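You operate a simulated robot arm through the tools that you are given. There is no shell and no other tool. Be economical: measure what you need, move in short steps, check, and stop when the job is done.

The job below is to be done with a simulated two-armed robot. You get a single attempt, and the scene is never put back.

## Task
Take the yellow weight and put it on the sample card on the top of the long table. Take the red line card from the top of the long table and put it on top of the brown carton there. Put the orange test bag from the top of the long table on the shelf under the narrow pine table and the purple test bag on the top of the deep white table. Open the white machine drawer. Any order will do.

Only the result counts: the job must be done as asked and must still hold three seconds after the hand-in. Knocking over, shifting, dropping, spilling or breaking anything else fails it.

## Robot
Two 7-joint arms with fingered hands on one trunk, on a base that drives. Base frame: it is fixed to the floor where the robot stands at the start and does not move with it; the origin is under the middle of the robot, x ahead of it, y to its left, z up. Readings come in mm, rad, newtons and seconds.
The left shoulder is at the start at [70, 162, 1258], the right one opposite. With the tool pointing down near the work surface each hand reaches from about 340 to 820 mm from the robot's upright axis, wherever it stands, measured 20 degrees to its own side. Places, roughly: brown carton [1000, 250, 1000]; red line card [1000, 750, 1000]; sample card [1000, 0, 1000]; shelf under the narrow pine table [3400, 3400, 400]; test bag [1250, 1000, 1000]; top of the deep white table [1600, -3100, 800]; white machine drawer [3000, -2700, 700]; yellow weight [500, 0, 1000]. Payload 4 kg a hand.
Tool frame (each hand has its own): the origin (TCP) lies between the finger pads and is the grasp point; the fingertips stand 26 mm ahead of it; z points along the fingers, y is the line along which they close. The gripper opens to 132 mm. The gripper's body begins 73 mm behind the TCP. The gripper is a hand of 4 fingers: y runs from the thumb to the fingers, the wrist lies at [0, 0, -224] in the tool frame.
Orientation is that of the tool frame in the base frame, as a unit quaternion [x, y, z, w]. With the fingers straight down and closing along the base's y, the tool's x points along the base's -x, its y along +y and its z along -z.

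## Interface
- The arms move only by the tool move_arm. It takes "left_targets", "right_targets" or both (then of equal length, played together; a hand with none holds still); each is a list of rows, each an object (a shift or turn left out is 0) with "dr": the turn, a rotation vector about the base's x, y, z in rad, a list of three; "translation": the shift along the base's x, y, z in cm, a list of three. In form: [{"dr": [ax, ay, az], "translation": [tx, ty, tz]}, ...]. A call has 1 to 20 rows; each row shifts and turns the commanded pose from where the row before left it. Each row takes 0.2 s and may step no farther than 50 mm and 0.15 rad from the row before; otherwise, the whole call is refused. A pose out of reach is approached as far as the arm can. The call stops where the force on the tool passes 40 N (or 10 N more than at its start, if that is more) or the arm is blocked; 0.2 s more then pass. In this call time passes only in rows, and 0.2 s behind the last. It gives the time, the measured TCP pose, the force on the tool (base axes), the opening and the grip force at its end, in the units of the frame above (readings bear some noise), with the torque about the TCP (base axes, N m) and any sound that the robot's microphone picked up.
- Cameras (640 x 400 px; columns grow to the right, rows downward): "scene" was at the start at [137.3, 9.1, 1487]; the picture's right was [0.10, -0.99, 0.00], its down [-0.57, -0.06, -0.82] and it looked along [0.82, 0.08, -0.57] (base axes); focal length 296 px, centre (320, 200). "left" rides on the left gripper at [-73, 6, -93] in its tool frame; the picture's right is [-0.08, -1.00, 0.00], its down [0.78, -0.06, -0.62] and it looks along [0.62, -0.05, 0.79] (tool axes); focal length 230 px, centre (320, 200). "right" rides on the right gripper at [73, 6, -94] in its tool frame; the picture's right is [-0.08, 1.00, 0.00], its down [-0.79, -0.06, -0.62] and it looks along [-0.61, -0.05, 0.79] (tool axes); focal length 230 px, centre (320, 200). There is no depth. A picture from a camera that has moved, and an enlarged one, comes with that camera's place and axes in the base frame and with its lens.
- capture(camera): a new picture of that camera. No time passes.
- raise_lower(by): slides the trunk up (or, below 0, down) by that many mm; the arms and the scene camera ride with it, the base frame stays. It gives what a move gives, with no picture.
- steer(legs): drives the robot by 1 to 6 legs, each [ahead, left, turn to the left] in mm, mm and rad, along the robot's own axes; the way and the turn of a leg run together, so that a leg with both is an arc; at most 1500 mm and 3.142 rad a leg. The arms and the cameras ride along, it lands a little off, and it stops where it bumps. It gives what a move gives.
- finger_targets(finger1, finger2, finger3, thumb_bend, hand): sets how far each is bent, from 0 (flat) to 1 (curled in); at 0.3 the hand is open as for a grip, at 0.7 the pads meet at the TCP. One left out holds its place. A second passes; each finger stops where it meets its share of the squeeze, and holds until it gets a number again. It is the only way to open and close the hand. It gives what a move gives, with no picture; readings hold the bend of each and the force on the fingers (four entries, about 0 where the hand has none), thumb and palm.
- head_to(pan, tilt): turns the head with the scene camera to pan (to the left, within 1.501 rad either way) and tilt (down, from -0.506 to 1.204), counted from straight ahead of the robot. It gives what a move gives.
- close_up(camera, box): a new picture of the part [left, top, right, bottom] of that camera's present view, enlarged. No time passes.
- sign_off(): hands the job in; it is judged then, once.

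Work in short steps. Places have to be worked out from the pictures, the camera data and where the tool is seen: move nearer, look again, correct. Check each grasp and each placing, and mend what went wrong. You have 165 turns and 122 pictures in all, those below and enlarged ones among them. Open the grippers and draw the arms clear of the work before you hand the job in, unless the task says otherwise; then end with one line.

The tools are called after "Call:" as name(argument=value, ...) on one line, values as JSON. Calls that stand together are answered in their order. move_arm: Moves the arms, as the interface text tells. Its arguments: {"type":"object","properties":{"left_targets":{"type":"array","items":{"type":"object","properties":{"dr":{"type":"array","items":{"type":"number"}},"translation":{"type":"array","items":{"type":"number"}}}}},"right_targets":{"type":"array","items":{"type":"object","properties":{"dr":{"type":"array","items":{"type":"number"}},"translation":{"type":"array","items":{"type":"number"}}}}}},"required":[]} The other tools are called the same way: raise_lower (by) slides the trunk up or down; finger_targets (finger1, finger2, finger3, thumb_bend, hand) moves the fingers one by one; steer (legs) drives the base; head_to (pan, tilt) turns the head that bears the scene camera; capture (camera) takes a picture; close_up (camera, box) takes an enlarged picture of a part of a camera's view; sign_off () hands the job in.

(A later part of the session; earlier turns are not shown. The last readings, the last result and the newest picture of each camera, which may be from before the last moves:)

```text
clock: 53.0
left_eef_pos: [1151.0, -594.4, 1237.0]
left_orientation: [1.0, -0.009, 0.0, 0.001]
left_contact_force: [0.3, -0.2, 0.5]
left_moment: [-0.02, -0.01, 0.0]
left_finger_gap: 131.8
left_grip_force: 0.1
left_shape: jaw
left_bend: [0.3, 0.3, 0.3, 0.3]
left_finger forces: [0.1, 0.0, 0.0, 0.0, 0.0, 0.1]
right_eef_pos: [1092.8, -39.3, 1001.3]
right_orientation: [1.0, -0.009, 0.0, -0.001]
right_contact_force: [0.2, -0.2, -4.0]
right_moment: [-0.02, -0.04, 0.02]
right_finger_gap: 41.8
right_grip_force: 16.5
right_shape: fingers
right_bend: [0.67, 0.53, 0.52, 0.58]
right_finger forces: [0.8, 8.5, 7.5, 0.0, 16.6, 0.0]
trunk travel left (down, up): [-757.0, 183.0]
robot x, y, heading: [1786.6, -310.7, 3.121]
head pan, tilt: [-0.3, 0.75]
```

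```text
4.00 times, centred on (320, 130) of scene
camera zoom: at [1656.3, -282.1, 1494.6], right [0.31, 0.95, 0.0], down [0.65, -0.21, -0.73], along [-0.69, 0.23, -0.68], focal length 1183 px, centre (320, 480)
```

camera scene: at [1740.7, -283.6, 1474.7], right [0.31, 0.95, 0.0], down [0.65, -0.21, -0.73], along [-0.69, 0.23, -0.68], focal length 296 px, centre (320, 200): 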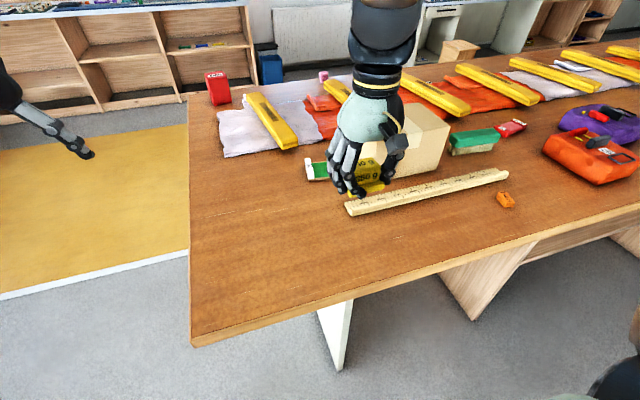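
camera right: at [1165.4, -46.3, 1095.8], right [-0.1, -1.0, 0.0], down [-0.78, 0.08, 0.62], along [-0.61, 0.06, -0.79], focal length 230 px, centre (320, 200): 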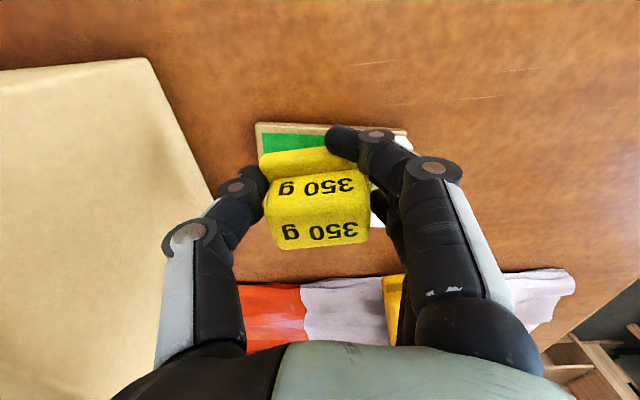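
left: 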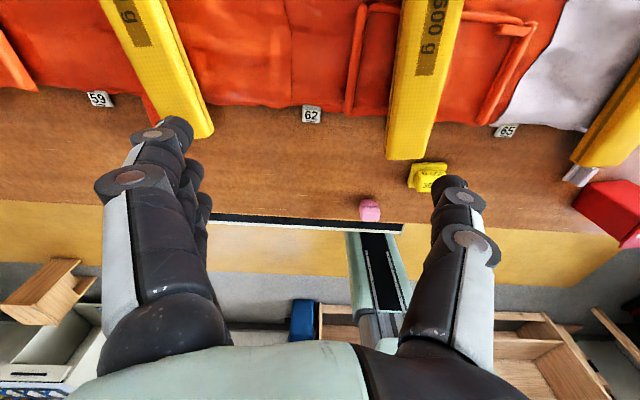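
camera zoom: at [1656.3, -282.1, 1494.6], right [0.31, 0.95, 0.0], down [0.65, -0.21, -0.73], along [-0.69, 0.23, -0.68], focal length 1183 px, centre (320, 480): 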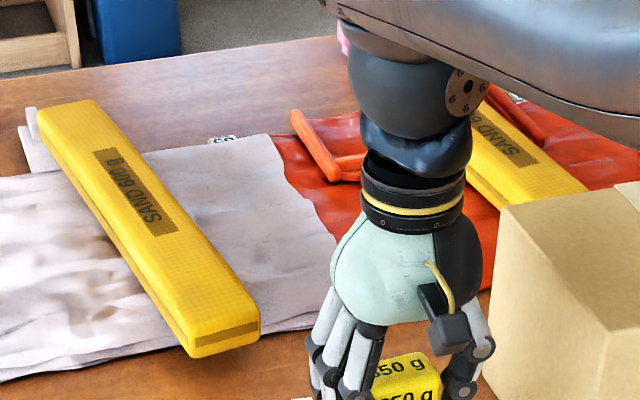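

Card corner confirmed at [1110, 6]. I go to the card's green centre and descend slowly to contact.

Call:
move_arm(right_targets=[{"translation": [-1.5, 0.2, -0.5]}, {"translation": [-1.5, 0.1, -0.5]}, {"translation": [0, 0, -1.2]}, {"translation": [0, 0, -0.6]}])

Call:
capture(camera="right")

Call:
close_up(camera="scene", box=[240, 130, 400, 230])

```text
clock: 54.0
left_eef_pos: [1151.9, -594.2, 1236.6]
left_orientation: [1.0, -0.01, 0.0, 0.0]
left_contact_force: [-0.3, 0.2, -0.1]
left_moment: [0.0, -0.04, -0.05]
left_finger_gap: 131.8
left_grip_force: 0.1
left_shape: jaw
left_bend: [0.3, 0.3, 0.3, 0.3]
left_finger forces: [0.0, 0.0, 0.0, 0.0, 0.0, 0.0]
right_eef_pos: [1064.4, -37.2, 974.2]
right_orientation: [1.0, -0.01, 0.001, 0.0]
right_contact_force: [-0.3, 0.6, -3.7]
right_moment: [0.01, -0.04, -0.03]
right_finger_gap: 41.3
right_grip_force: 17.1
right_shape: fingers
right_bend: [0.67, 0.53, 0.52, 0.58]
right_finger forces: [0.7, 8.5, 7.6, 0.1, 16.5, 0.1]
trunk travel left (down, up): [-757.0, 183.0]
robot x, y, heading: [1787.0, -307.7, 3.122]
head pan, tilt: [-0.3, 0.75]
```

```text
93 pictures are left
camera right: at [1137.2, -44.1, 1067.0], right [-0.1, -1.0, 0.0], down [-0.78, 0.08, 0.62], along [-0.61, 0.06, -0.79], focal length 230 px, centre (320, 200)
```

right: 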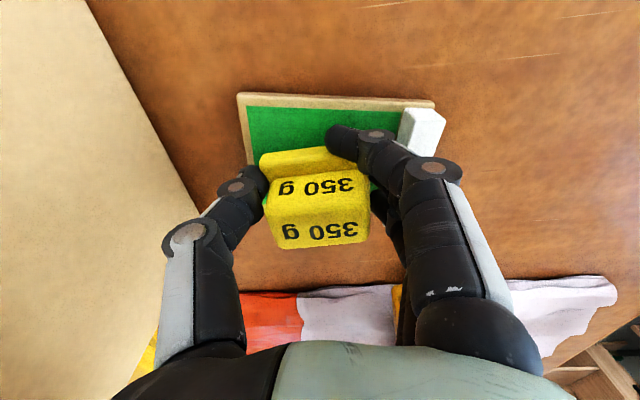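

```text
4.00 times, centred on (320, 180) of scene
camera zoom: at [1656.3, -282.9, 1494.6], right [0.31, 0.95, 0.0], down [0.65, -0.21, -0.73], along [-0.69, 0.23, -0.68], focal length 1183 px, centre (320, 280)
```

zoom: 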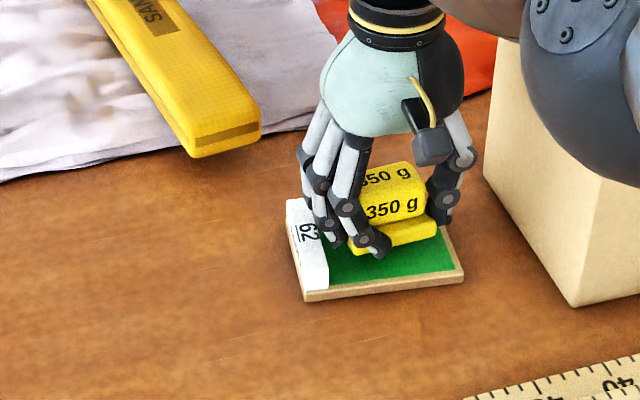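

The weight hovers above the green area. I shift 5 mm toward +y, away from the label block, and lower until contact.

Call:
move_arm(right_targets=[{"translation": [0, 0.5, -0.4]}, {"translation": [0, 0, -0.4]}, {"translation": [0, 0, -0.3]}])

Call:
close_up(camera="scene", box=[260, 140, 380, 215])

```text
clock: 54.8
left_eef_pos: [1152.7, -594.3, 1237.3]
left_orientation: [1.0, -0.009, -0.001, 0.0]
left_contact_force: [0.0, -0.3, 0.6]
left_moment: [0.04, -0.01, 0.01]
left_finger_gap: 131.9
left_grip_force: 0.2
left_shape: jaw
left_bend: [0.3, 0.3, 0.3, 0.3]
left_finger forces: [0.1, 0.0, 0.1, 0.0, 0.1, 0.0]
right_eef_pos: [1065.7, -34.0, 962.9]
right_orientation: [1.0, -0.01, -0.001, 0.0]
right_contact_force: [-0.2, -0.4, -0.1]
right_moment: [-0.1, 0.07, -0.03]
right_finger_gap: 41.2
right_grip_force: 17.6
right_shape: fingers
right_bend: [0.67, 0.53, 0.52, 0.58]
right_finger forces: [0.8, 8.5, 8.8, 0.0, 16.4, 0.0]
right hand out of reach, approached as far as the arm can: row 1
trunk travel left (down, up): [-757.0, 183.0]
robot x, y, heading: [1785.9, -307.0, 3.121]
head pan, tilt: [-0.3, 0.75]
```

```text
5.33 times, centred on (320, 178) of scene
camera zoom: at [1657.7, -282.4, 1494.8], right [0.31, 0.95, 0.0], down [0.65, -0.21, -0.73], along [-0.69, 0.23, -0.68], focal length 1577 px, centre (320, 320)
```

zoom: 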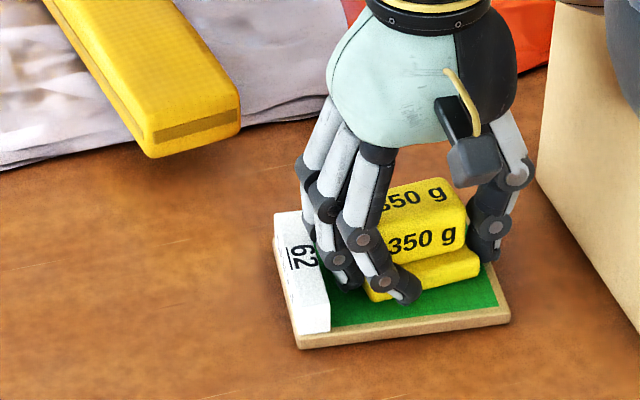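

Force dropped to about zero: the weight is touching the card. I press 1.5 mm more and open gently.

Call:
move_arm(right_targets=[{"translation": [0, 0, -0.15]}])

Call:
finger_targets(hand="right", finger1=0.5, finger2=0.5, finger3=0.5, thumb_bend=0.48)

Call:
close_up(camera="scene", box=[260, 140, 380, 215])

Call:
capture(camera="right")

```text
clock: 55.2
left_eef_pos: [1152.6, -594.6, 1236.7]
left_orientation: [1.0, -0.009, -0.001, 0.001]
left_contact_force: [0.0, -1.0, -0.3]
left_moment: [0.07, 0.02, -0.04]
left_finger_gap: 131.8
left_grip_force: 0.0
left_shape: jaw
left_bend: [0.3, 0.3, 0.3, 0.3]
left_finger forces: [0.0, 0.0, 0.1, 0.0, 0.0, 0.0]
right_eef_pos: [1066.8, -33.5, 963.3]
right_orientation: [1.0, -0.01, -0.001, 0.0]
right_contact_force: [-0.5, 1.7, 3.7]
right_moment: [-0.25, 0.18, -0.07]
right_finger_gap: 41.6
right_grip_force: 18.6
right_shape: fingers
right_bend: [0.67, 0.53, 0.52, 0.58]
right_finger forces: [0.8, 8.2, 11.7, 0.0, 17.2, 0.0]
trunk travel left (down, up): [-757.0, 183.0]
robot x, y, heading: [1788.2, -309.1, 3.123]
head pan, tilt: [-0.3, 0.75]
```

```text
clock: 56.2
left_eef_pos: [1151.9, -594.4, 1237.3]
left_orientation: [1.0, -0.009, -0.001, 0.0]
left_contact_force: [0.4, 0.1, 0.4]
left_moment: [-0.03, 0.01, -0.01]
left_finger_gap: 131.9
left_grip_force: 0.1
left_shape: jaw
left_bend: [0.3, 0.3, 0.3, 0.3]
left_finger forces: [0.1, 0.1, 0.0, 0.1, 0.1, 0.0]
right_eef_pos: [1067.3, -34.7, 962.8]
right_orientation: [1.0, -0.01, -0.002, 0.0]
right_contact_force: [-0.7, 1.4, 4.9]
right_moment: [-0.21, 0.1, -0.09]
right_finger_gap: 73.2
right_grip_force: 3.6
right_shape: fingers
right_bend: [0.5, 0.5, 0.5, 0.48]
right_finger forces: [0.1, 1.0, 5.5, 0.0, 0.0, 0.0]
trunk travel left (down, up): [-757.0, 183.0]
robot x, y, heading: [1787.8, -307.7, 3.122]
head pan, tilt: [-0.3, 0.75]
```

```text
5.33 times, centred on (320, 178) of scene
camera zoom: at [1658.1, -282.6, 1494.8], right [0.31, 0.95, 0.0], down [0.65, -0.21, -0.73], along [-0.69, 0.23, -0.68], focal length 1577 px, centre (320, 320)
```

zoom: 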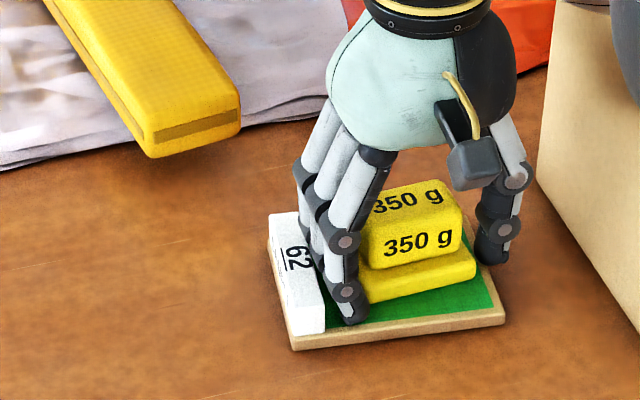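

```text
89 pictures are left
camera right: at [1139.5, -41.1, 1055.6], right [-0.1, -1.0, 0.0], down [-0.78, 0.08, 0.62], along [-0.61, 0.06, -0.79], focal length 230 px, centre (320, 200)
```

right: 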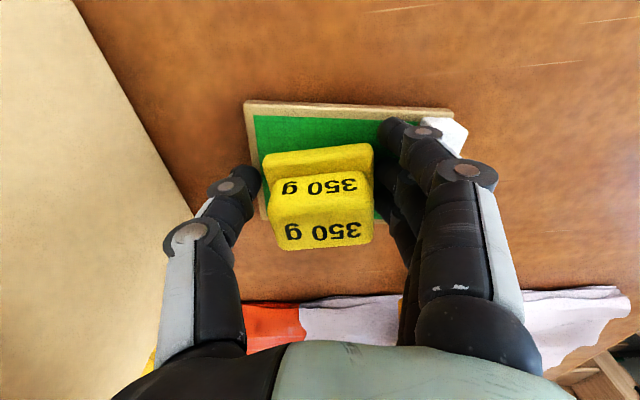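

Released. I relieve the finger from the label by a 4 mm shift and lift straight up.

Call:
move_arm(right_targets=[{"translation": [0, 0.4, 0.2]}, {"translation": [0, 0, 1.0]}, {"translation": [0, 0, 3]}, {"translation": [0, 0, 4.5]}, {"translation": [0, 0, 4.5]}, {"translation": [2, -2, 3]}, {"translation": [3, -2, 3]}])

Call:
capture(camera="right")

Call:
capture(camera="scene")

```text
clock: 57.8
left_eef_pos: [1154.8, -593.9, 1239.6]
left_orientation: [1.0, -0.01, -0.001, 0.0]
left_contact_force: [1.2, 0.1, 0.4]
left_moment: [0.02, 0.01, 0.03]
left_finger_gap: 131.7
left_grip_force: 0.0
left_shape: jaw
left_bend: [0.3, 0.3, 0.3, 0.3]
left_finger forces: [0.0, 0.0, 0.0, 0.0, 0.0, 0.0]
right_eef_pos: [1134.2, -89.3, 1154.0]
right_orientation: [1.0, -0.01, -0.002, -0.001]
right_contact_force: [0.1, -0.3, 0.3]
right_moment: [0.02, 0.05, 0.01]
right_finger_gap: 73.5
right_grip_force: 0.0
right_shape: fingers
right_bend: [0.5, 0.5, 0.5, 0.48]
right_finger forces: [0.0, 0.0, 0.0, 0.0, 0.0, 0.1]
right hand out of reach, approached as far as the arm can: row 4, 5
trunk travel left (down, up): [-757.0, 183.0]
robot x, y, heading: [1789.9, -308.0, 3.12]
head pan, tilt: [-0.3, 0.75]
```

```text
88 pictures are left
camera right: at [1206.7, -95.9, 1246.4], right [-0.1, -1.0, 0.0], down [-0.78, 0.08, 0.62], along [-0.62, 0.06, -0.79], focal length 230 px, centre (320, 200)
```

right: 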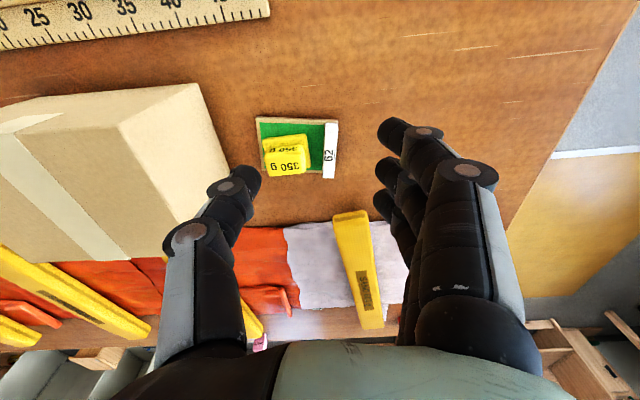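

```text
87 pictures are left
camera scene: at [1660.5, -282.0, 1494.9], right [0.31, 0.95, 0.0], down [0.65, -0.21, -0.73], along [-0.7, 0.23, -0.68], focal length 296 px, centre (320, 200)
```

scene: 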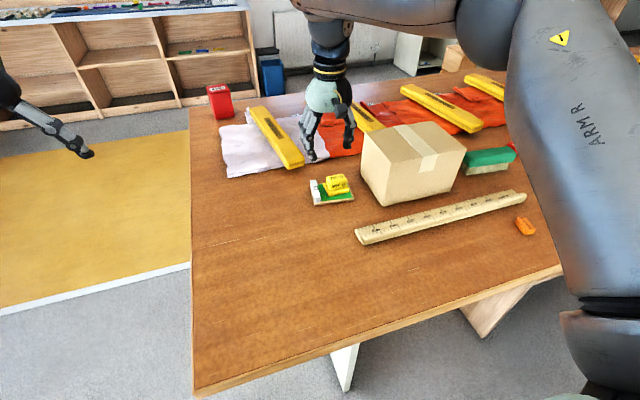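

The weight sits well on the card. Now I retract the right hand a bit and strafe along the table to the red line card.

Call:
move_arm(right_targets=[{"translation": [4.5, 0, 2]}, {"translation": [4.5, 0, 2]}, {"translation": [4.5, 0, 1]}])

Call:
steer(legs=[[0, -750, 0.02]])

Call:
head_to(pan=-0.25, tilt=0.8)

Call:
capture(camera="scene")

Call:
capture(camera="right")

```text
clock: 58.6
left_eef_pos: [1152.7, -594.1, 1237.8]
left_orientation: [1.0, -0.01, -0.001, 0.0]
left_contact_force: [0.0, -0.2, 0.4]
left_moment: [-0.03, 0.03, 0.01]
left_finger_gap: 131.8
left_grip_force: 0.0
left_shape: jaw
left_bend: [0.3, 0.3, 0.3, 0.3]
left_finger forces: [0.0, 0.0, 0.1, 0.1, 0.0, 0.0]
right_eef_pos: [1266.7, -87.8, 1204.5]
right_orientation: [1.0, -0.009, -0.001, -0.001]
right_contact_force: [-0.4, 0.7, 0.5]
right_moment: [0.01, 0.02, 0.02]
right_finger_gap: 73.7
right_grip_force: 0.1
right_shape: fingers
right_bend: [0.5, 0.5, 0.5, 0.48]
right_finger forces: [0.0, 0.1, 0.0, 0.0, 0.0, 0.1]
trunk travel left (down, up): [-757.0, 183.0]
robot x, y, heading: [1784.4, -310.9, 3.123]
head pan, tilt: [-0.3, 0.75]
```

```text
clock: 62.6
left_eef_pos: [1167.1, 151.0, 1237.6]
left_orientation: [1.0, -0.006, -0.001, 0.0]
left_contact_force: [0.3, 0.1, 0.1]
left_moment: [0.02, 0.0, -0.03]
left_finger_gap: 131.8
left_grip_force: 0.1
left_shape: jaw
left_bend: [0.3, 0.3, 0.3, 0.3]
left_finger forces: [0.1, 0.0, 0.1, 0.1, 0.0, 0.0]
right_eef_pos: [1277.6, 657.4, 1202.5]
right_orientation: [1.0, -0.005, 0.0, 0.0]
right_contact_force: [-0.5, 0.0, -0.4]
right_moment: [0.0, 0.01, 0.02]
right_finger_gap: 73.5
right_grip_force: 0.0
right_shape: fingers
right_bend: [0.5, 0.5, 0.5, 0.48]
right_finger forces: [0.0, 0.1, 0.0, 0.0, 0.0, 0.1]
trunk travel left (down, up): [-757.0, 183.0]
robot x, y, heading: [1799.2, 438.9, 3.129]
head pan, tilt: [-0.3, 0.75]
```

```text
clock: 63.3
left_eef_pos: [1166.8, 152.8, 1237.4]
left_orientation: [1.0, -0.007, -0.001, 0.0]
left_contact_force: [0.4, -0.1, -0.1]
left_moment: [0.02, 0.0, 0.03]
left_finger_gap: 131.4
left_grip_force: 0.2
left_shape: jaw
left_bend: [0.3, 0.3, 0.3, 0.3]
left_finger forces: [0.0, 0.1, 0.0, 0.0, 0.0, 0.1]
right_eef_pos: [1276.7, 659.2, 1204.0]
right_orientation: [1.0, -0.006, 0.0, 0.0]
right_contact_force: [-0.3, 0.3, 0.0]
right_moment: [-0.01, 0.02, -0.01]
right_finger_gap: 73.7
right_grip_force: 0.0
right_shape: fingers
right_bend: [0.5, 0.5, 0.5, 0.48]
right_finger forces: [0.1, 0.1, 0.0, 0.1, 0.0, 0.0]
trunk travel left (down, up): [-757.0, 183.0]
robot x, y, heading: [1798.8, 440.3, 3.124]
head pan, tilt: [-0.25, 0.799]
```

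```text
86 pictures are left
camera scene: at [1670.3, 462.5, 1490.7], right [0.26, 0.97, 0.0], down [0.69, -0.19, -0.7], along [-0.67, 0.18, -0.72], focal length 296 px, centre (320, 200)
```

scene: 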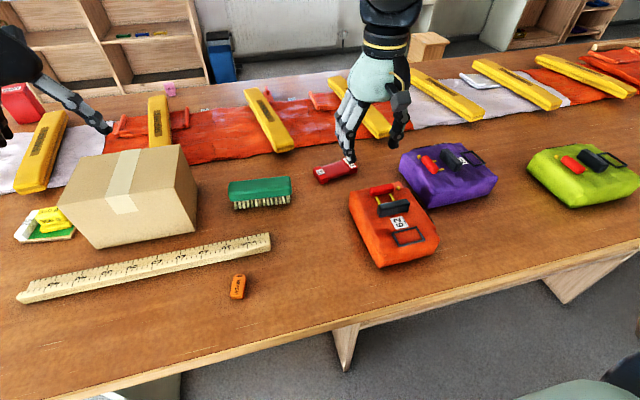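

```text
85 pictures are left
camera right: at [1349.6, 652.4, 1297.3], right [-0.09, -1.0, 0.0], down [-0.78, 0.07, 0.62], along [-0.61, 0.05, -0.79], focal length 230 px, centre (320, 200)
```

right: 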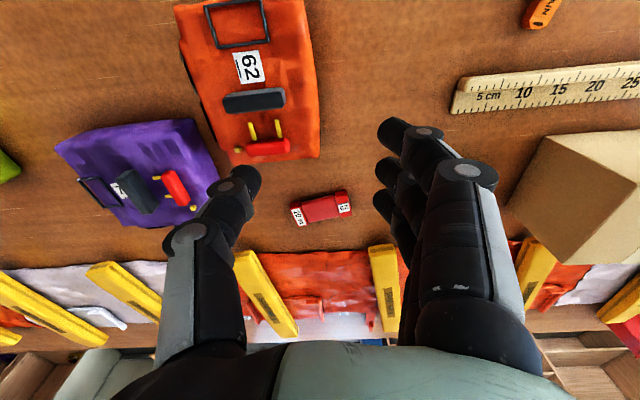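

The red card centre is about [1042, 676] with its long side near y (rotated ~13°). I step ahead 25 mm and turn the right hand -1.34 rad to grip across its width.

Call:
steer(legs=[[25, 0, 0]])

Call:
move_arm(right_targets=[{"dr": [0, 0, -0.149], "translation": [-2, 0, 0]}, {"dr": [0, 0, -0.149], "translation": [-2, 0, 0]}, {"dr": [0, 0, -0.149], "translation": [-2, 0, 0]}, {"dr": [0, 0, -0.149], "translation": [-2, 0, 0]}, {"dr": [0, 0, -0.149], "translation": [-2, 0, -1]}, {"dr": [0, 0, -0.149], "translation": [-2, 0, -1]}, {"dr": [0, 0, -0.149], "translation": [-2, 0, -1]}, {"dr": [0, 0, -0.149], "translation": [-2, 0, -2]}, {"dr": [0, 0, -0.149], "translation": [-2, 0, -2]}])

Call:
capture(camera="right")

```text
clock: 64.1
left_eef_pos: [1148.6, 151.9, 1241.5]
left_orientation: [1.0, -0.006, -0.003, 0.0]
left_contact_force: [0.3, -0.8, 0.1]
left_moment: [-0.03, 0.06, 0.02]
left_finger_gap: 131.7
left_grip_force: 0.0
left_shape: jaw
left_bend: [0.3, 0.3, 0.3, 0.3]
left_finger forces: [0.0, 0.0, 0.1, 0.0, 0.1, 0.1]
right_eef_pos: [1258.9, 659.6, 1206.2]
right_orientation: [1.0, -0.006, -0.004, -0.001]
right_contact_force: [1.5, -0.6, 0.0]
right_moment: [-0.02, 0.07, 0.01]
right_finger_gap: 73.8
right_grip_force: 0.1
right_shape: fingers
right_bend: [0.5, 0.5, 0.5, 0.48]
right_finger forces: [0.0, 0.0, 0.0, 0.0, 0.0, 0.1]
trunk travel left (down, up): [-757.0, 183.0]
robot x, y, heading: [1770.0, 440.3, 3.127]
head pan, tilt: [-0.25, 0.799]
```

```text
clock: 66.1
left_eef_pos: [1141.8, 151.7, 1237.0]
left_orientation: [1.0, -0.006, 0.0, 0.001]
left_contact_force: [-0.4, 0.2, -0.6]
left_moment: [0.0, 0.02, 0.02]
left_finger_gap: 131.8
left_grip_force: 0.0
left_shape: jaw
left_bend: [0.3, 0.3, 0.3, 0.3]
left_finger forces: [0.1, 0.0, 0.1, 0.0, 0.0, 0.0]
right_eef_pos: [1076.8, 661.0, 1141.1]
right_orientation: [0.794, -0.608, 0.0, -0.001]
right_contact_force: [-0.7, -0.6, 0.0]
right_moment: [0.01, -0.04, 0.02]
right_finger_gap: 73.5
right_grip_force: 0.1
right_shape: fingers
right_bend: [0.5, 0.5, 0.5, 0.48]
right_finger forces: [0.1, 0.0, 0.0, 0.0, 0.0, 0.1]
right hand out of reach, approached as far as the arm can: row 9
trunk travel left (down, up): [-757.0, 183.0]
robot x, y, heading: [1774.8, 440.0, 3.132]
head pan, tilt: [-0.25, 0.799]
```

```text
84 pictures are left
camera right: at [1090.9, 588.5, 1234.2], right [-0.98, -0.19, 0.0], down [-0.15, 0.77, 0.62], along [-0.11, 0.61, -0.79], focal length 230 px, centre (320, 200)
```

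right: 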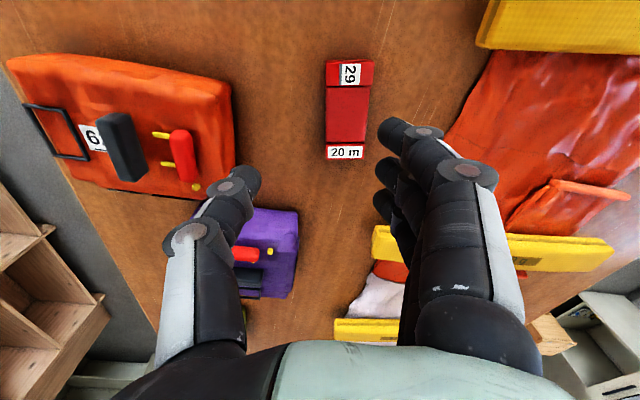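

The alignment is good; the card centre works out at [1040, 672]. I widen the fingers and descend most of the way.

Call:
finger_targets(hand="right", finger1=0.4, finger2=0.4, finger3=0.4, thumb_bend=0.4)

Call:
move_arm(right_targets=[{"translation": [0, 0.3, -4.5]}, {"translation": [-0.8, 0.3, -4.5]}, {"translation": [-1.5, 0.3, -3]}, {"translation": [-1.5, 0.2, -2]}])

Call:
capture(camera="right")

```text
clock: 67.1
left_eef_pos: [1142.4, 150.1, 1238.5]
left_orientation: [1.0, -0.006, -0.001, 0.0]
left_contact_force: [-0.1, -0.1, -0.5]
left_moment: [-0.01, -0.01, -0.02]
left_finger_gap: 132.1
left_grip_force: 0.1
left_shape: jaw
left_bend: [0.3, 0.3, 0.3, 0.3]
left_finger forces: [0.0, 0.0, 0.0, 0.1, 0.0, 0.1]
right_eef_pos: [1079.6, 660.5, 1140.3]
right_orientation: [0.795, -0.606, 0.0, 0.0]
right_contact_force: [-0.6, 0.2, -0.1]
right_moment: [0.0, -0.02, -0.02]
right_finger_gap: 102.8
right_grip_force: 0.1
right_shape: fingers
right_bend: [0.4, 0.4, 0.4, 0.4]
right_finger forces: [0.0, 0.0, 0.0, 0.0, 0.1, 0.0]
trunk travel left (down, up): [-757.0, 183.0]
robot x, y, heading: [1772.7, 441.1, 3.124]
head pan, tilt: [-0.25, 0.799]
```

```text
clock: 68.1
left_eef_pos: [1142.1, 152.2, 1237.6]
left_orientation: [1.0, -0.005, -0.001, 0.001]
left_contact_force: [-1.7, 0.8, -0.1]
left_moment: [0.0, 0.03, 0.02]
left_finger_gap: 132.0
left_grip_force: 0.1
left_shape: jaw
left_bend: [0.3, 0.3, 0.3, 0.3]
left_finger forces: [0.1, 0.1, 0.0, 0.0, 0.0, 0.1]
right_eef_pos: [1051.8, 666.7, 1006.2]
right_orientation: [0.779, -0.627, 0.0, 0.001]
right_contact_force: [0.3, -0.5, -0.1]
right_moment: [-0.01, 0.04, 0.0]
right_finger_gap: 103.3
right_grip_force: 0.0
right_shape: fingers
right_bend: [0.4, 0.4, 0.4, 0.4]
right_finger forces: [0.0, 0.0, 0.1, 0.1, 0.1, 0.1]
right hand out of reach, approached as far as the arm can: row 4
trunk travel left (down, up): [-757.0, 183.0]
robot x, y, heading: [1773.2, 439.8, 3.127]
head pan, tilt: [-0.25, 0.799]
```

```text
83 pictures are left
camera right: at [1061.8, 594.6, 1099.4], right [-0.99, -0.14, 0.0], down [-0.11, 0.78, 0.62], along [-0.09, 0.61, -0.79], focal length 230 px, centre (320, 200)
```

right: 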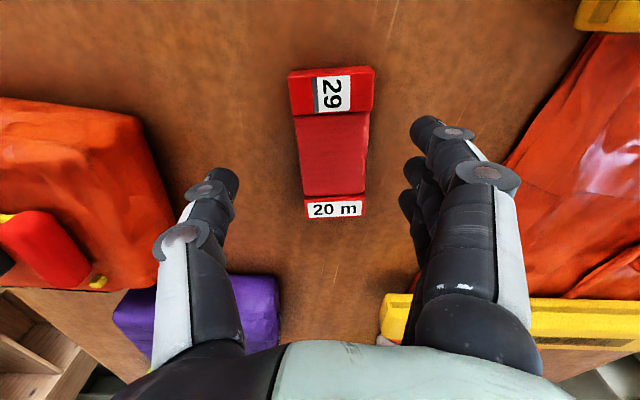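

Card at [1043, 668], right under the hand. I descend to tip height just above the table.

Call:
move_arm(right_targets=[{"translation": [0, 0, -2.5]}, {"translation": [0, 0, -2.2]}])

Call:
capture(camera="right")

```text
clock: 68.7
left_eef_pos: [1142.6, 152.0, 1237.5]
left_orientation: [1.0, -0.006, -0.001, 0.0]
left_contact_force: [0.8, 0.9, 0.1]
left_moment: [-0.02, 0.02, -0.01]
left_finger_gap: 131.7
left_grip_force: 0.1
left_shape: jaw
left_bend: [0.3, 0.3, 0.3, 0.3]
left_finger forces: [0.0, 0.1, 0.0, 0.1, 0.0, 0.0]
right_eef_pos: [1051.8, 667.9, 958.4]
right_orientation: [0.78, -0.626, -0.001, 0.0]
right_contact_force: [-0.6, -0.4, 0.2]
right_moment: [-0.01, 0.02, -0.02]
right_finger_gap: 103.4
right_grip_force: 0.0
right_shape: fingers
right_bend: [0.4, 0.4, 0.4, 0.4]
right_finger forces: [0.1, 0.0, 0.0, 0.0, 0.0, 0.0]
trunk travel left (down, up): [-757.0, 183.0]
robot x, y, heading: [1775.4, 445.4, 3.127]
head pan, tilt: [-0.25, 0.799]
```

```text
82 pictures are left
camera right: at [1061.1, 595.7, 1052.1], right [-0.99, -0.14, 0.0], down [-0.11, 0.78, 0.62], along [-0.09, 0.61, -0.79], focal length 230 px, centre (320, 200)
```

right: 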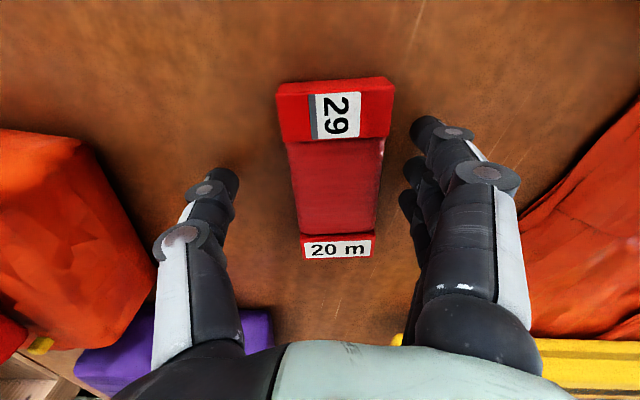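

Well centred; I go 7 mm lower, close and lift a little.

Call:
move_arm(right_targets=[{"translation": [-0.3, 0, -0.7]}])

Call:
finger_targets(hand="right", finger1=0.72, finger2=0.72, finger3=0.72, thumb_bend=0.72)

Call:
move_arm(right_targets=[{"translation": [0, 0, 2]}, {"translation": [0, 0, 4]}])

Call:
capture(camera="right")

```text
clock: 69.1
left_eef_pos: [1142.8, 150.3, 1237.9]
left_orientation: [1.0, -0.007, -0.001, 0.0]
left_contact_force: [-0.5, 0.1, -1.1]
left_moment: [0.02, 0.03, 0.0]
left_finger_gap: 131.8
left_grip_force: 0.1
left_shape: jaw
left_bend: [0.3, 0.3, 0.3, 0.3]
left_finger forces: [0.0, 0.1, 0.0, 0.0, 0.0, 0.0]
right_eef_pos: [1049.0, 664.7, 952.5]
right_orientation: [0.78, -0.626, -0.002, -0.001]
right_contact_force: [-0.4, -0.2, -0.4]
right_moment: [-0.02, 0.0, -0.01]
right_finger_gap: 103.1
right_grip_force: 0.0
right_shape: fingers
right_bend: [0.4, 0.4, 0.4, 0.4]
right_finger forces: [0.1, 0.1, 0.0, 0.1, 0.0, 0.0]
trunk travel left (down, up): [-757.0, 183.0]
robot x, y, heading: [1773.0, 437.5, 3.133]
head pan, tilt: [-0.25, 0.799]
```

```text
clock: 70.1
left_eef_pos: [1143.8, 152.6, 1238.2]
left_orientation: [1.0, -0.006, -0.001, 0.0]
left_contact_force: [0.2, 0.3, -0.2]
left_moment: [-0.01, 0.03, 0.02]
left_finger_gap: 131.9
left_grip_force: 0.1
left_shape: jaw
left_bend: [0.3, 0.3, 0.3, 0.3]
left_finger forces: [0.1, 0.1, 0.1, 0.0, 0.1, 0.1]
right_eef_pos: [1050.1, 665.8, 952.6]
right_orientation: [0.78, -0.625, -0.001, -0.001]
right_contact_force: [0.1, 0.1, 0.4]
right_moment: [0.0, -0.03, 0.0]
right_finger_gap: 54.4
right_grip_force: 21.2
right_shape: fingers
right_bend: [0.58, 0.58, 0.58, 0.59]
right_finger forces: [7.1, 7.3, 7.1, 0.0, 21.5, 0.1]
trunk travel left (down, up): [-757.0, 183.0]
robot x, y, heading: [1775.2, 440.8, 3.129]
head pan, tilt: [-0.25, 0.799]
```

```text
clock: 70.7
left_eef_pos: [1143.3, 151.0, 1238.6]
left_orientation: [1.0, -0.005, -0.001, 0.0]
left_contact_force: [0.4, -0.5, 0.3]
left_moment: [0.0, 0.02, -0.01]
left_finger_gap: 131.7
left_grip_force: 0.0
left_shape: jaw
left_bend: [0.3, 0.3, 0.3, 0.3]
left_finger forces: [0.1, 0.1, 0.0, 0.1, 0.0, 0.1]
right_eef_pos: [1053.5, 660.9, 1011.5]
right_orientation: [0.78, -0.626, -0.001, -0.001]
right_contact_force: [0.2, 0.3, -0.7]
right_moment: [-0.01, 0.0, 0.01]
right_finger_gap: 54.7
right_grip_force: 21.3
right_shape: fingers
right_bend: [0.58, 0.58, 0.58, 0.59]
right_finger forces: [7.1, 7.1, 7.2, 0.0, 21.4, 0.0]
right hand out of reach, approached as far as the arm can: row 2
trunk travel left (down, up): [-757.0, 183.0]
robot x, y, heading: [1772.8, 443.3, 3.134]
head pan, tilt: [-0.25, 0.799]
```

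```text
81 pictures are left
camera right: at [1063.5, 587.8, 1105.6], right [-0.99, -0.14, 0.0], down [-0.11, 0.78, 0.62], along [-0.09, 0.61, -0.79], focal length 230 px, centre (320, 200)
```

right: 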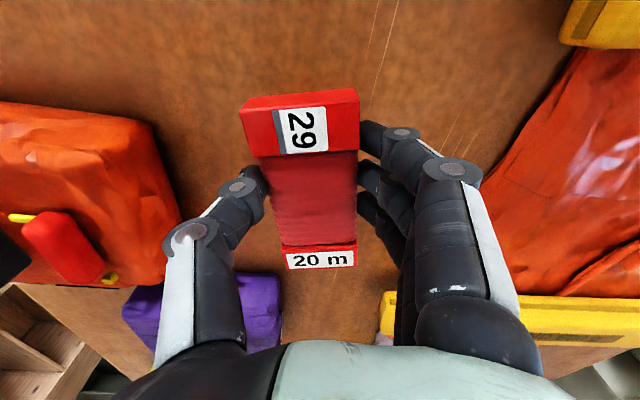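

The red card is firmly held. I raise it while pulling back, then strafe so that it comes over the carton.

Call:
move_arm(right_targets=[{"translation": [2, 0, 4]}, {"translation": [2, 0, 4]}, {"translation": [2.5, 0, 4]}, {"translation": [2.5, 0, 4]}, {"translation": [2.5, 0, 3]}])

Call:
steer(legs=[[0, 490, 0]])

Call:
capture(camera="right")

Call:
capture(camera="scene")

```text
clock: 71.9
left_eef_pos: [1145.2, 152.6, 1240.0]
left_orientation: [1.0, -0.006, -0.002, 0.0]
left_contact_force: [0.3, -0.6, 0.0]
left_moment: [0.02, 0.02, 0.04]
left_finger_gap: 131.9
left_grip_force: 0.0
left_shape: jaw
left_bend: [0.3, 0.3, 0.3, 0.3]
left_finger forces: [0.1, 0.1, 0.0, 0.0, 0.0, 0.0]
right_eef_pos: [1170.5, 660.0, 1202.6]
right_orientation: [0.779, -0.626, -0.001, 0.0]
right_contact_force: [0.3, 0.4, -1.5]
right_moment: [-0.02, 0.05, -0.01]
right_finger_gap: 54.4
right_grip_force: 21.2
right_shape: fingers
right_bend: [0.58, 0.58, 0.58, 0.59]
right_finger forces: [7.0, 7.0, 7.0, 0.0, 21.0, 0.0]
trunk travel left (down, up): [-757.0, 183.0]
robot x, y, heading: [1772.5, 437.1, 3.126]
head pan, tilt: [-0.25, 0.799]
```

```text
clock: 74.8
left_eef_pos: [1132.0, -329.5, 1237.5]
left_orientation: [1.0, -0.009, -0.001, 0.0]
left_contact_force: [0.4, 0.8, 0.0]
left_moment: [0.02, 0.0, 0.0]
left_finger_gap: 131.7
left_grip_force: 0.0
left_shape: jaw
left_bend: [0.3, 0.3, 0.3, 0.3]
left_finger forces: [0.1, 0.0, 0.0, 0.0, 0.0, 0.0]
right_eef_pos: [1161.1, 178.6, 1201.1]
right_orientation: [0.778, -0.628, 0.0, -0.001]
right_contact_force: [0.1, 0.6, -0.7]
right_moment: [-0.01, 0.0, 0.01]
right_finger_gap: 54.6
right_grip_force: 21.2
right_shape: fingers
right_bend: [0.58, 0.58, 0.58, 0.59]
right_finger forces: [7.0, 7.0, 7.0, 0.0, 21.0, 0.0]
trunk travel left (down, up): [-757.0, 183.0]
robot x, y, heading: [1764.9, -47.3, 3.121]
head pan, tilt: [-0.25, 0.799]
```

```text
80 pictures are left
camera right: at [1171.5, 106.3, 1295.0], right [-0.99, -0.13, 0.0], down [-0.1, 0.78, 0.62], along [-0.08, 0.61, -0.79], focal length 230 px, centre (320, 200)
```

right: 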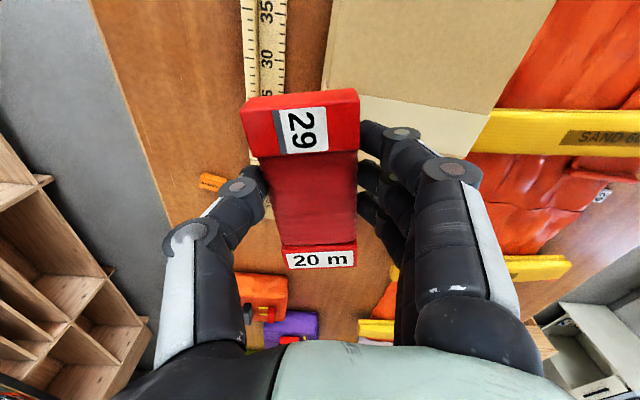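

```text
79 pictures are left
camera scene: at [1638.3, -21.0, 1490.6], right [0.27, 0.96, 0.0], down [0.69, -0.19, -0.7], along [-0.67, 0.18, -0.72], focal length 296 px, centre (320, 200)
```

scene: 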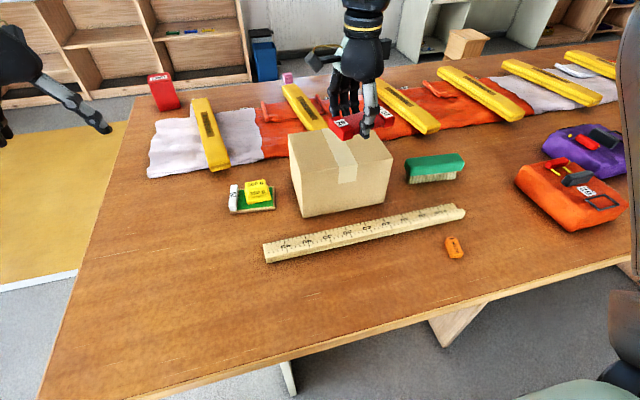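

The carton's top is at z≈1046, centred about [1045, 188]. I move the card over it and lower to just above.

Call:
move_arm(right_targets=[{"translation": [-2, 0.4, -3]}, {"translation": [-3, 0.4, -3]}, {"translation": [-3, 0, -2]}, {"translation": [-1, 0, -1.5]}])

Call:
close_up(camera="scene", box=[240, 80, 440, 205])

Call:
capture(camera="right")

```text
clock: 75.8
left_eef_pos: [1132.9, -330.8, 1237.1]
left_orientation: [1.0, -0.009, -0.001, 0.0]
left_contact_force: [0.2, 0.5, -0.3]
left_moment: [-0.03, 0.01, -0.01]
left_finger_gap: 131.9
left_grip_force: 0.1
left_shape: jaw
left_bend: [0.3, 0.3, 0.3, 0.3]
left_finger forces: [0.0, 0.0, 0.0, 0.1, 0.0, 0.1]
right_eef_pos: [1071.1, 185.5, 1107.4]
right_orientation: [0.777, -0.629, -0.001, 0.0]
right_contact_force: [0.3, -0.6, -1.0]
right_moment: [-0.02, -0.02, -0.02]
right_finger_gap: 54.4
right_grip_force: 21.0
right_shape: fingers
right_bend: [0.58, 0.58, 0.58, 0.59]
right_finger forces: [7.0, 6.9, 6.9, 0.0, 20.9, 0.0]
trunk travel left (down, up): [-757.0, 183.0]
robot x, y, heading: [1766.1, -44.7, 3.123]
head pan, tilt: [-0.25, 0.799]
```

```text
3.20 times, centred on (340, 142) of scene
camera zoom: at [1637.7, -22.2, 1490.6], right [0.27, 0.96, 0.0], down [0.69, -0.19, -0.7], along [-0.67, 0.18, -0.72], focal length 946 px, centre (256, 384)
```

zoom: 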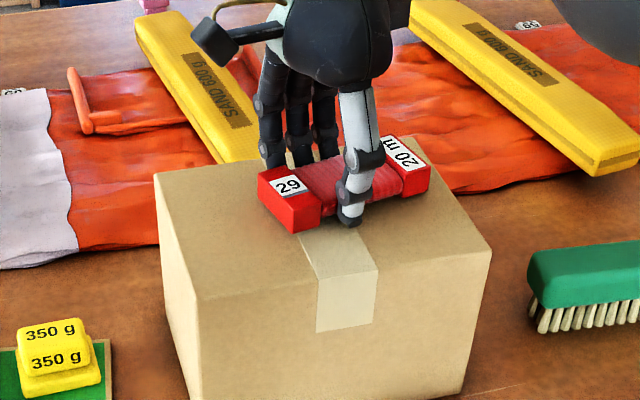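

```text
77 pictures are left
camera right: at [1080.5, 113.3, 1200.8], right [-0.99, -0.13, 0.0], down [-0.11, 0.78, 0.62], along [-0.08, 0.61, -0.79], focal length 230 px, centre (320, 200)
```

right: 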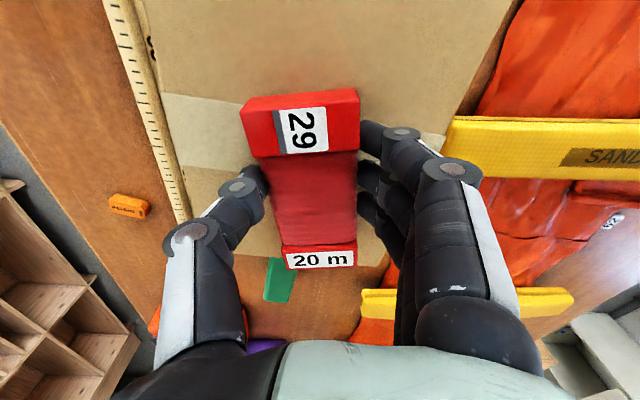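

The card is over the carton. I lower it in small steps until it touches.

Call:
move_arm(right_targets=[{"translation": [0, -1, -1]}, {"translation": [0, 0, -0.8]}, {"translation": [0, 0, -0.5]}])

Call:
close_up(camera="scene", box=[260, 100, 420, 200])

```text
clock: 76.4
left_eef_pos: [1134.9, -328.9, 1239.5]
left_orientation: [1.0, -0.009, -0.002, 0.0]
left_contact_force: [0.3, -0.3, -0.7]
left_moment: [0.0, -0.06, 0.0]
left_finger_gap: 131.9
left_grip_force: 0.1
left_shape: jaw
left_bend: [0.3, 0.3, 0.3, 0.3]
left_finger forces: [0.1, 0.1, 0.0, 0.1, 0.1, 0.0]
right_eef_pos: [1070.9, 177.1, 1101.8]
right_orientation: [0.775, -0.632, -0.007, 0.005]
right_contact_force: [5.5, -1.5, 21.0]
right_moment: [0.15, -1.12, -0.1]
right_finger_gap: 54.5
right_grip_force: 26.4
right_shape: fingers
right_bend: [0.6, 0.59, 0.59, 0.6]
right_finger forces: [6.0, 6.0, 6.0, 0.0, 35.5, 0.0]
trunk travel left (down, up): [-757.0, 183.0]
robot x, y, heading: [1768.6, -41.8, 3.121]
head pan, tilt: [-0.25, 0.799]
stopped in row 3 (right hand): the force on the tool passed its limit (the readings are from after the stop); the commanded pose is now the measured one
```

```text
4.00 times, centred on (340, 150) of scene
camera zoom: at [1641.0, -22.6, 1491.0], right [0.27, 0.96, 0.0], down [0.69, -0.19, -0.7], along [-0.67, 0.19, -0.72], focal length 1183 px, centre (240, 400)
```

zoom: 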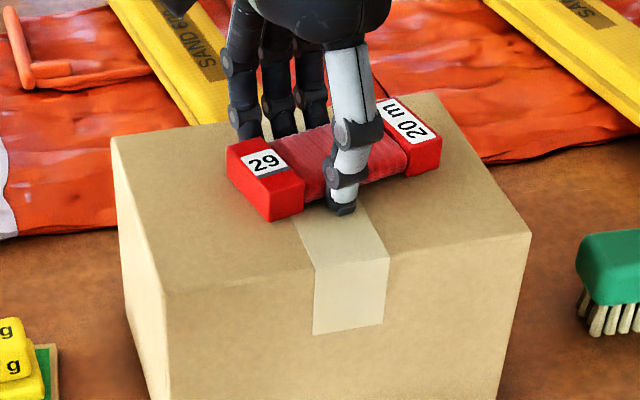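

It touches the carton. I ease up 3 mm, check the force, and release gently.

Call:
move_arm(right_targets=[{"translation": [0, 0, 0.35]}])

Call:
close_up(camera="scene", box=[280, 110, 380, 172])

```text
clock: 76.8
left_eef_pos: [1133.8, -329.6, 1238.5]
left_orientation: [1.0, -0.01, -0.001, 0.001]
left_contact_force: [0.4, -0.4, -0.5]
left_moment: [0.0, -0.02, 0.01]
left_finger_gap: 131.7
left_grip_force: 0.1
left_shape: jaw
left_bend: [0.3, 0.3, 0.3, 0.3]
left_finger forces: [0.0, 0.0, 0.1, 0.1, 0.0, 0.0]
right_eef_pos: [1069.4, 177.3, 1102.2]
right_orientation: [0.776, -0.63, -0.007, 0.005]
right_contact_force: [2.9, -0.5, 8.5]
right_moment: [0.02, -0.36, -0.03]
right_finger_gap: 54.4
right_grip_force: 23.2
right_shape: fingers
right_bend: [0.6, 0.59, 0.59, 0.6]
right_finger forces: [8.0, 6.8, 6.2, 0.1, 24.7, 0.0]
trunk travel left (down, up): [-757.0, 183.0]
robot x, y, heading: [1768.2, -47.4, 3.121]
head pan, tilt: [-0.25, 0.799]
```

```text
6.40 times, centred on (330, 141) of scene
camera zoom: at [1639.9, -22.3, 1490.7], right [0.27, 0.96, 0.0], down [0.69, -0.19, -0.7], along [-0.67, 0.19, -0.72], focal length 1893 px, centre (256, 578)
```

zoom: 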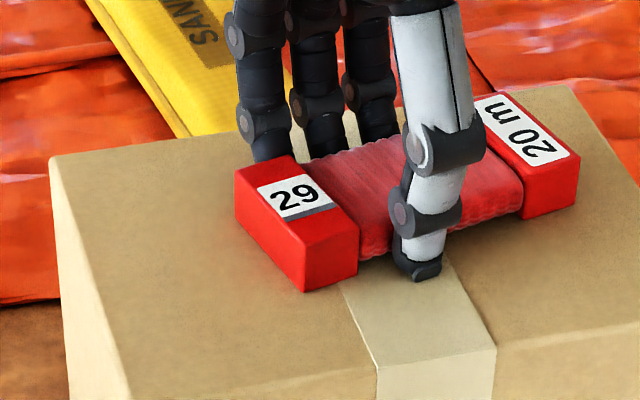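

The card rests on the carton. Up 2 mm more to unload, then open.

Call:
move_arm(right_targets=[{"translation": [0, 0, 0.2]}])

Call:
finger_targets(hand="right", finger1=0.42, finger2=0.42, finger3=0.42, thumb_bend=0.42)

Call:
move_arm(right_targets=[{"translation": [0, 0, 1.5]}, {"translation": [0, 0, 4]}, {"translation": [1, 0, 4.5]}, {"translation": [3, 0, 3.5]}])

Call:
capture(camera="scene")

```text
clock: 77.2
left_eef_pos: [1132.0, -329.0, 1238.2]
left_orientation: [1.0, -0.01, -0.001, -0.001]
left_contact_force: [0.1, -0.4, 0.2]
left_moment: [-0.01, 0.01, 0.02]
left_finger_gap: 131.8
left_grip_force: 0.1
left_shape: jaw
left_bend: [0.3, 0.3, 0.3, 0.3]
left_finger forces: [0.1, 0.1, 0.0, 0.0, 0.0, 0.0]
right_eef_pos: [1068.9, 176.6, 1100.8]
right_orientation: [0.777, -0.63, -0.006, 0.004]
right_contact_force: [-0.3, -0.3, 1.0]
right_moment: [-0.01, -0.11, -0.02]
right_finger_gap: 54.2
right_grip_force: 21.3
right_shape: fingers
right_bend: [0.6, 0.59, 0.59, 0.6]
right_finger forces: [7.4, 7.1, 7.0, 0.1, 21.6, 0.1]
trunk travel left (down, up): [-757.0, 183.0]
robot x, y, heading: [1766.9, -44.4, 3.126]
head pan, tilt: [-0.25, 0.799]
```

```text
clock: 78.2
left_eef_pos: [1131.3, -329.7, 1238.1]
left_orientation: [1.0, -0.01, -0.001, 0.0]
left_contact_force: [-1.2, 0.9, -0.8]
left_moment: [0.01, 0.01, 0.0]
left_finger_gap: 131.7
left_grip_force: 0.1
left_shape: jaw
left_bend: [0.3, 0.3, 0.3, 0.3]
left_finger forces: [0.0, 0.0, 0.1, 0.0, 0.1, 0.0]
right_eef_pos: [1069.3, 176.2, 1103.6]
right_orientation: [0.776, -0.631, -0.006, 0.003]
right_contact_force: [0.2, 0.0, -0.4]
right_moment: [0.0, -0.02, -0.01]
right_finger_gap: 96.3
right_grip_force: 0.2
right_shape: fingers
right_bend: [0.42, 0.42, 0.42, 0.42]
right_finger forces: [0.0, 0.1, 0.0, 0.0, 0.0, 0.0]
trunk travel left (down, up): [-757.0, 183.0]
robot x, y, heading: [1767.5, -45.8, 3.121]
head pan, tilt: [-0.25, 0.799]
```

```text
clock: 79.2
left_eef_pos: [1135.2, -327.8, 1240.0]
left_orientation: [1.0, -0.01, -0.002, 0.001]
left_contact_force: [-0.3, -0.3, 0.9]
left_moment: [-0.02, 0.05, -0.01]
left_finger_gap: 131.9
left_grip_force: 0.1
left_shape: jaw
left_bend: [0.3, 0.3, 0.3, 0.3]
left_finger forces: [0.0, 0.0, 0.0, 0.0, 0.1, 0.1]
right_eef_pos: [1108.6, 175.1, 1205.3]
right_orientation: [0.776, -0.631, -0.006, 0.005]
right_contact_force: [0.1, -0.3, 0.4]
right_moment: [0.0, 0.0, 0.05]
right_finger_gap: 96.5
right_grip_force: 0.0
right_shape: fingers
right_bend: [0.42, 0.42, 0.42, 0.42]
right_finger forces: [0.1, 0.0, 0.0, 0.0, 0.1, 0.0]
right hand out of reach, approached as far as the arm can: row 2, 3
trunk travel left (down, up): [-757.0, 183.0]
robot x, y, heading: [1770.7, -43.3, 3.122]
head pan, tilt: [-0.25, 0.799]
```

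```text
74 pictures are left
camera scene: at [1641.3, -20.5, 1490.9], right [0.27, 0.96, 0.0], down [0.69, -0.19, -0.7], along [-0.67, 0.18, -0.72], focal length 296 px, centre (320, 200)
```

scene: 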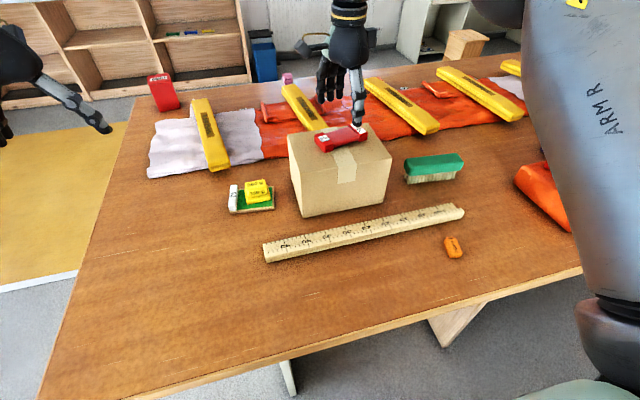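

The red card lies on the carton. Now I drive to the bags and study how to grip them.

Call:
steer(legs=[[0, -600, 0.02]])

Call:
head_to(pan=-0.4, tilt=0.8)

Call:
close_up(camera="scene", box=[200, 80, 520, 280])

Call:
capture(camera="right")

```text
clock: 82.6
left_eef_pos: [1143.9, 270.1, 1237.3]
left_orientation: [1.0, 0.001, 0.0, -0.001]
left_contact_force: [0.5, -0.9, 0.7]
left_moment: [0.04, -0.02, 0.01]
left_finger_gap: 132.0
left_grip_force: 0.0
left_shape: jaw
left_bend: [0.3, 0.3, 0.3, 0.3]
left_finger forces: [0.0, 0.0, 0.0, 0.0, 0.0, 0.0]
right_eef_pos: [1108.1, 774.2, 1203.3]
right_orientation: [0.782, -0.623, -0.006, 0.003]
right_contact_force: [-0.2, -0.1, 0.2]
right_moment: [0.0, -0.01, 0.01]
right_finger_gap: 96.4
right_grip_force: 0.0
right_shape: fingers
right_bend: [0.42, 0.42, 0.42, 0.42]
right_finger forces: [0.0, 0.0, 0.1, 0.0, 0.0, 0.1]
trunk travel left (down, up): [-757.0, 183.0]
robot x, y, heading: [1774.3, 570.2, -3.137]
head pan, tilt: [-0.25, 0.799]
```

```text
clock: 83.3
left_eef_pos: [1144.1, 272.0, 1237.5]
left_orientation: [1.0, 0.001, -0.001, 0.0]
left_contact_force: [0.1, 0.5, -0.3]
left_moment: [0.02, 0.0, 0.02]
left_finger_gap: 131.6
left_grip_force: 0.0
left_shape: jaw
left_bend: [0.3, 0.3, 0.3, 0.3]
left_finger forces: [0.0, 0.0, 0.0, 0.0, 0.0, 0.0]
right_eef_pos: [1107.2, 775.8, 1203.4]
right_orientation: [0.783, -0.622, -0.007, 0.004]
right_contact_force: [-0.5, 0.3, 0.2]
right_moment: [-0.01, 0.01, -0.02]
right_finger_gap: 96.6
right_grip_force: 0.2
right_shape: fingers
right_bend: [0.42, 0.42, 0.42, 0.42]
right_finger forces: [0.1, 0.0, 0.0, 0.0, 0.0, 0.0]
trunk travel left (down, up): [-757.0, 183.0]
robot x, y, heading: [1773.0, 572.1, -3.14]
head pan, tilt: [-0.4, 0.799]
```

```text
2.00 times, centred on (360, 180) of scene
camera zoom: at [1647.5, 601.4, 1490.7], right [0.39, 0.92, 0.0], down [0.66, -0.28, -0.7], along [-0.64, 0.27, -0.72], focal length 592 px, centre (240, 240)
```

zoom: 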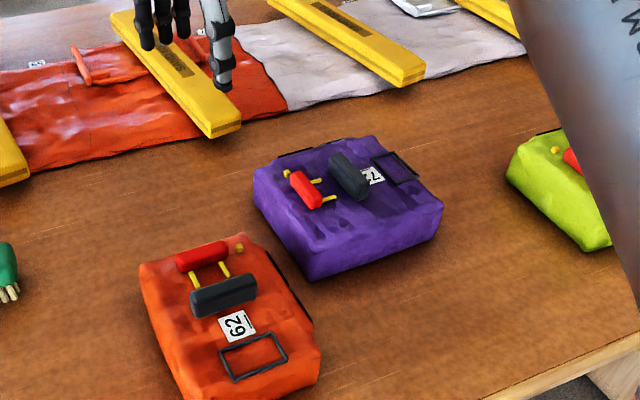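

```text
72 pictures are left
camera right: at [1119.3, 702.3, 1296.7], right [-0.99, -0.15, 0.01], down [-0.11, 0.78, 0.62], along [-0.1, 0.61, -0.79], focal length 230 px, centre (320, 200)
```

right: 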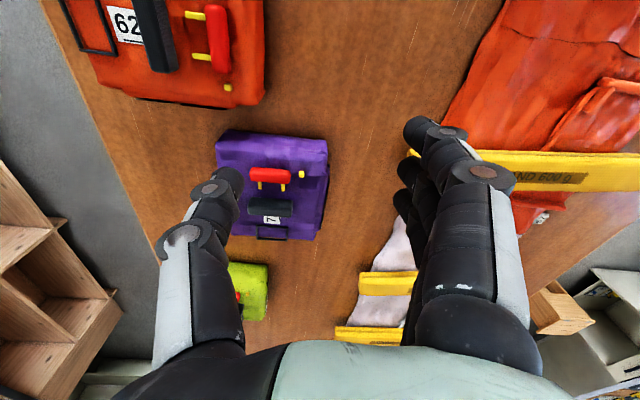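

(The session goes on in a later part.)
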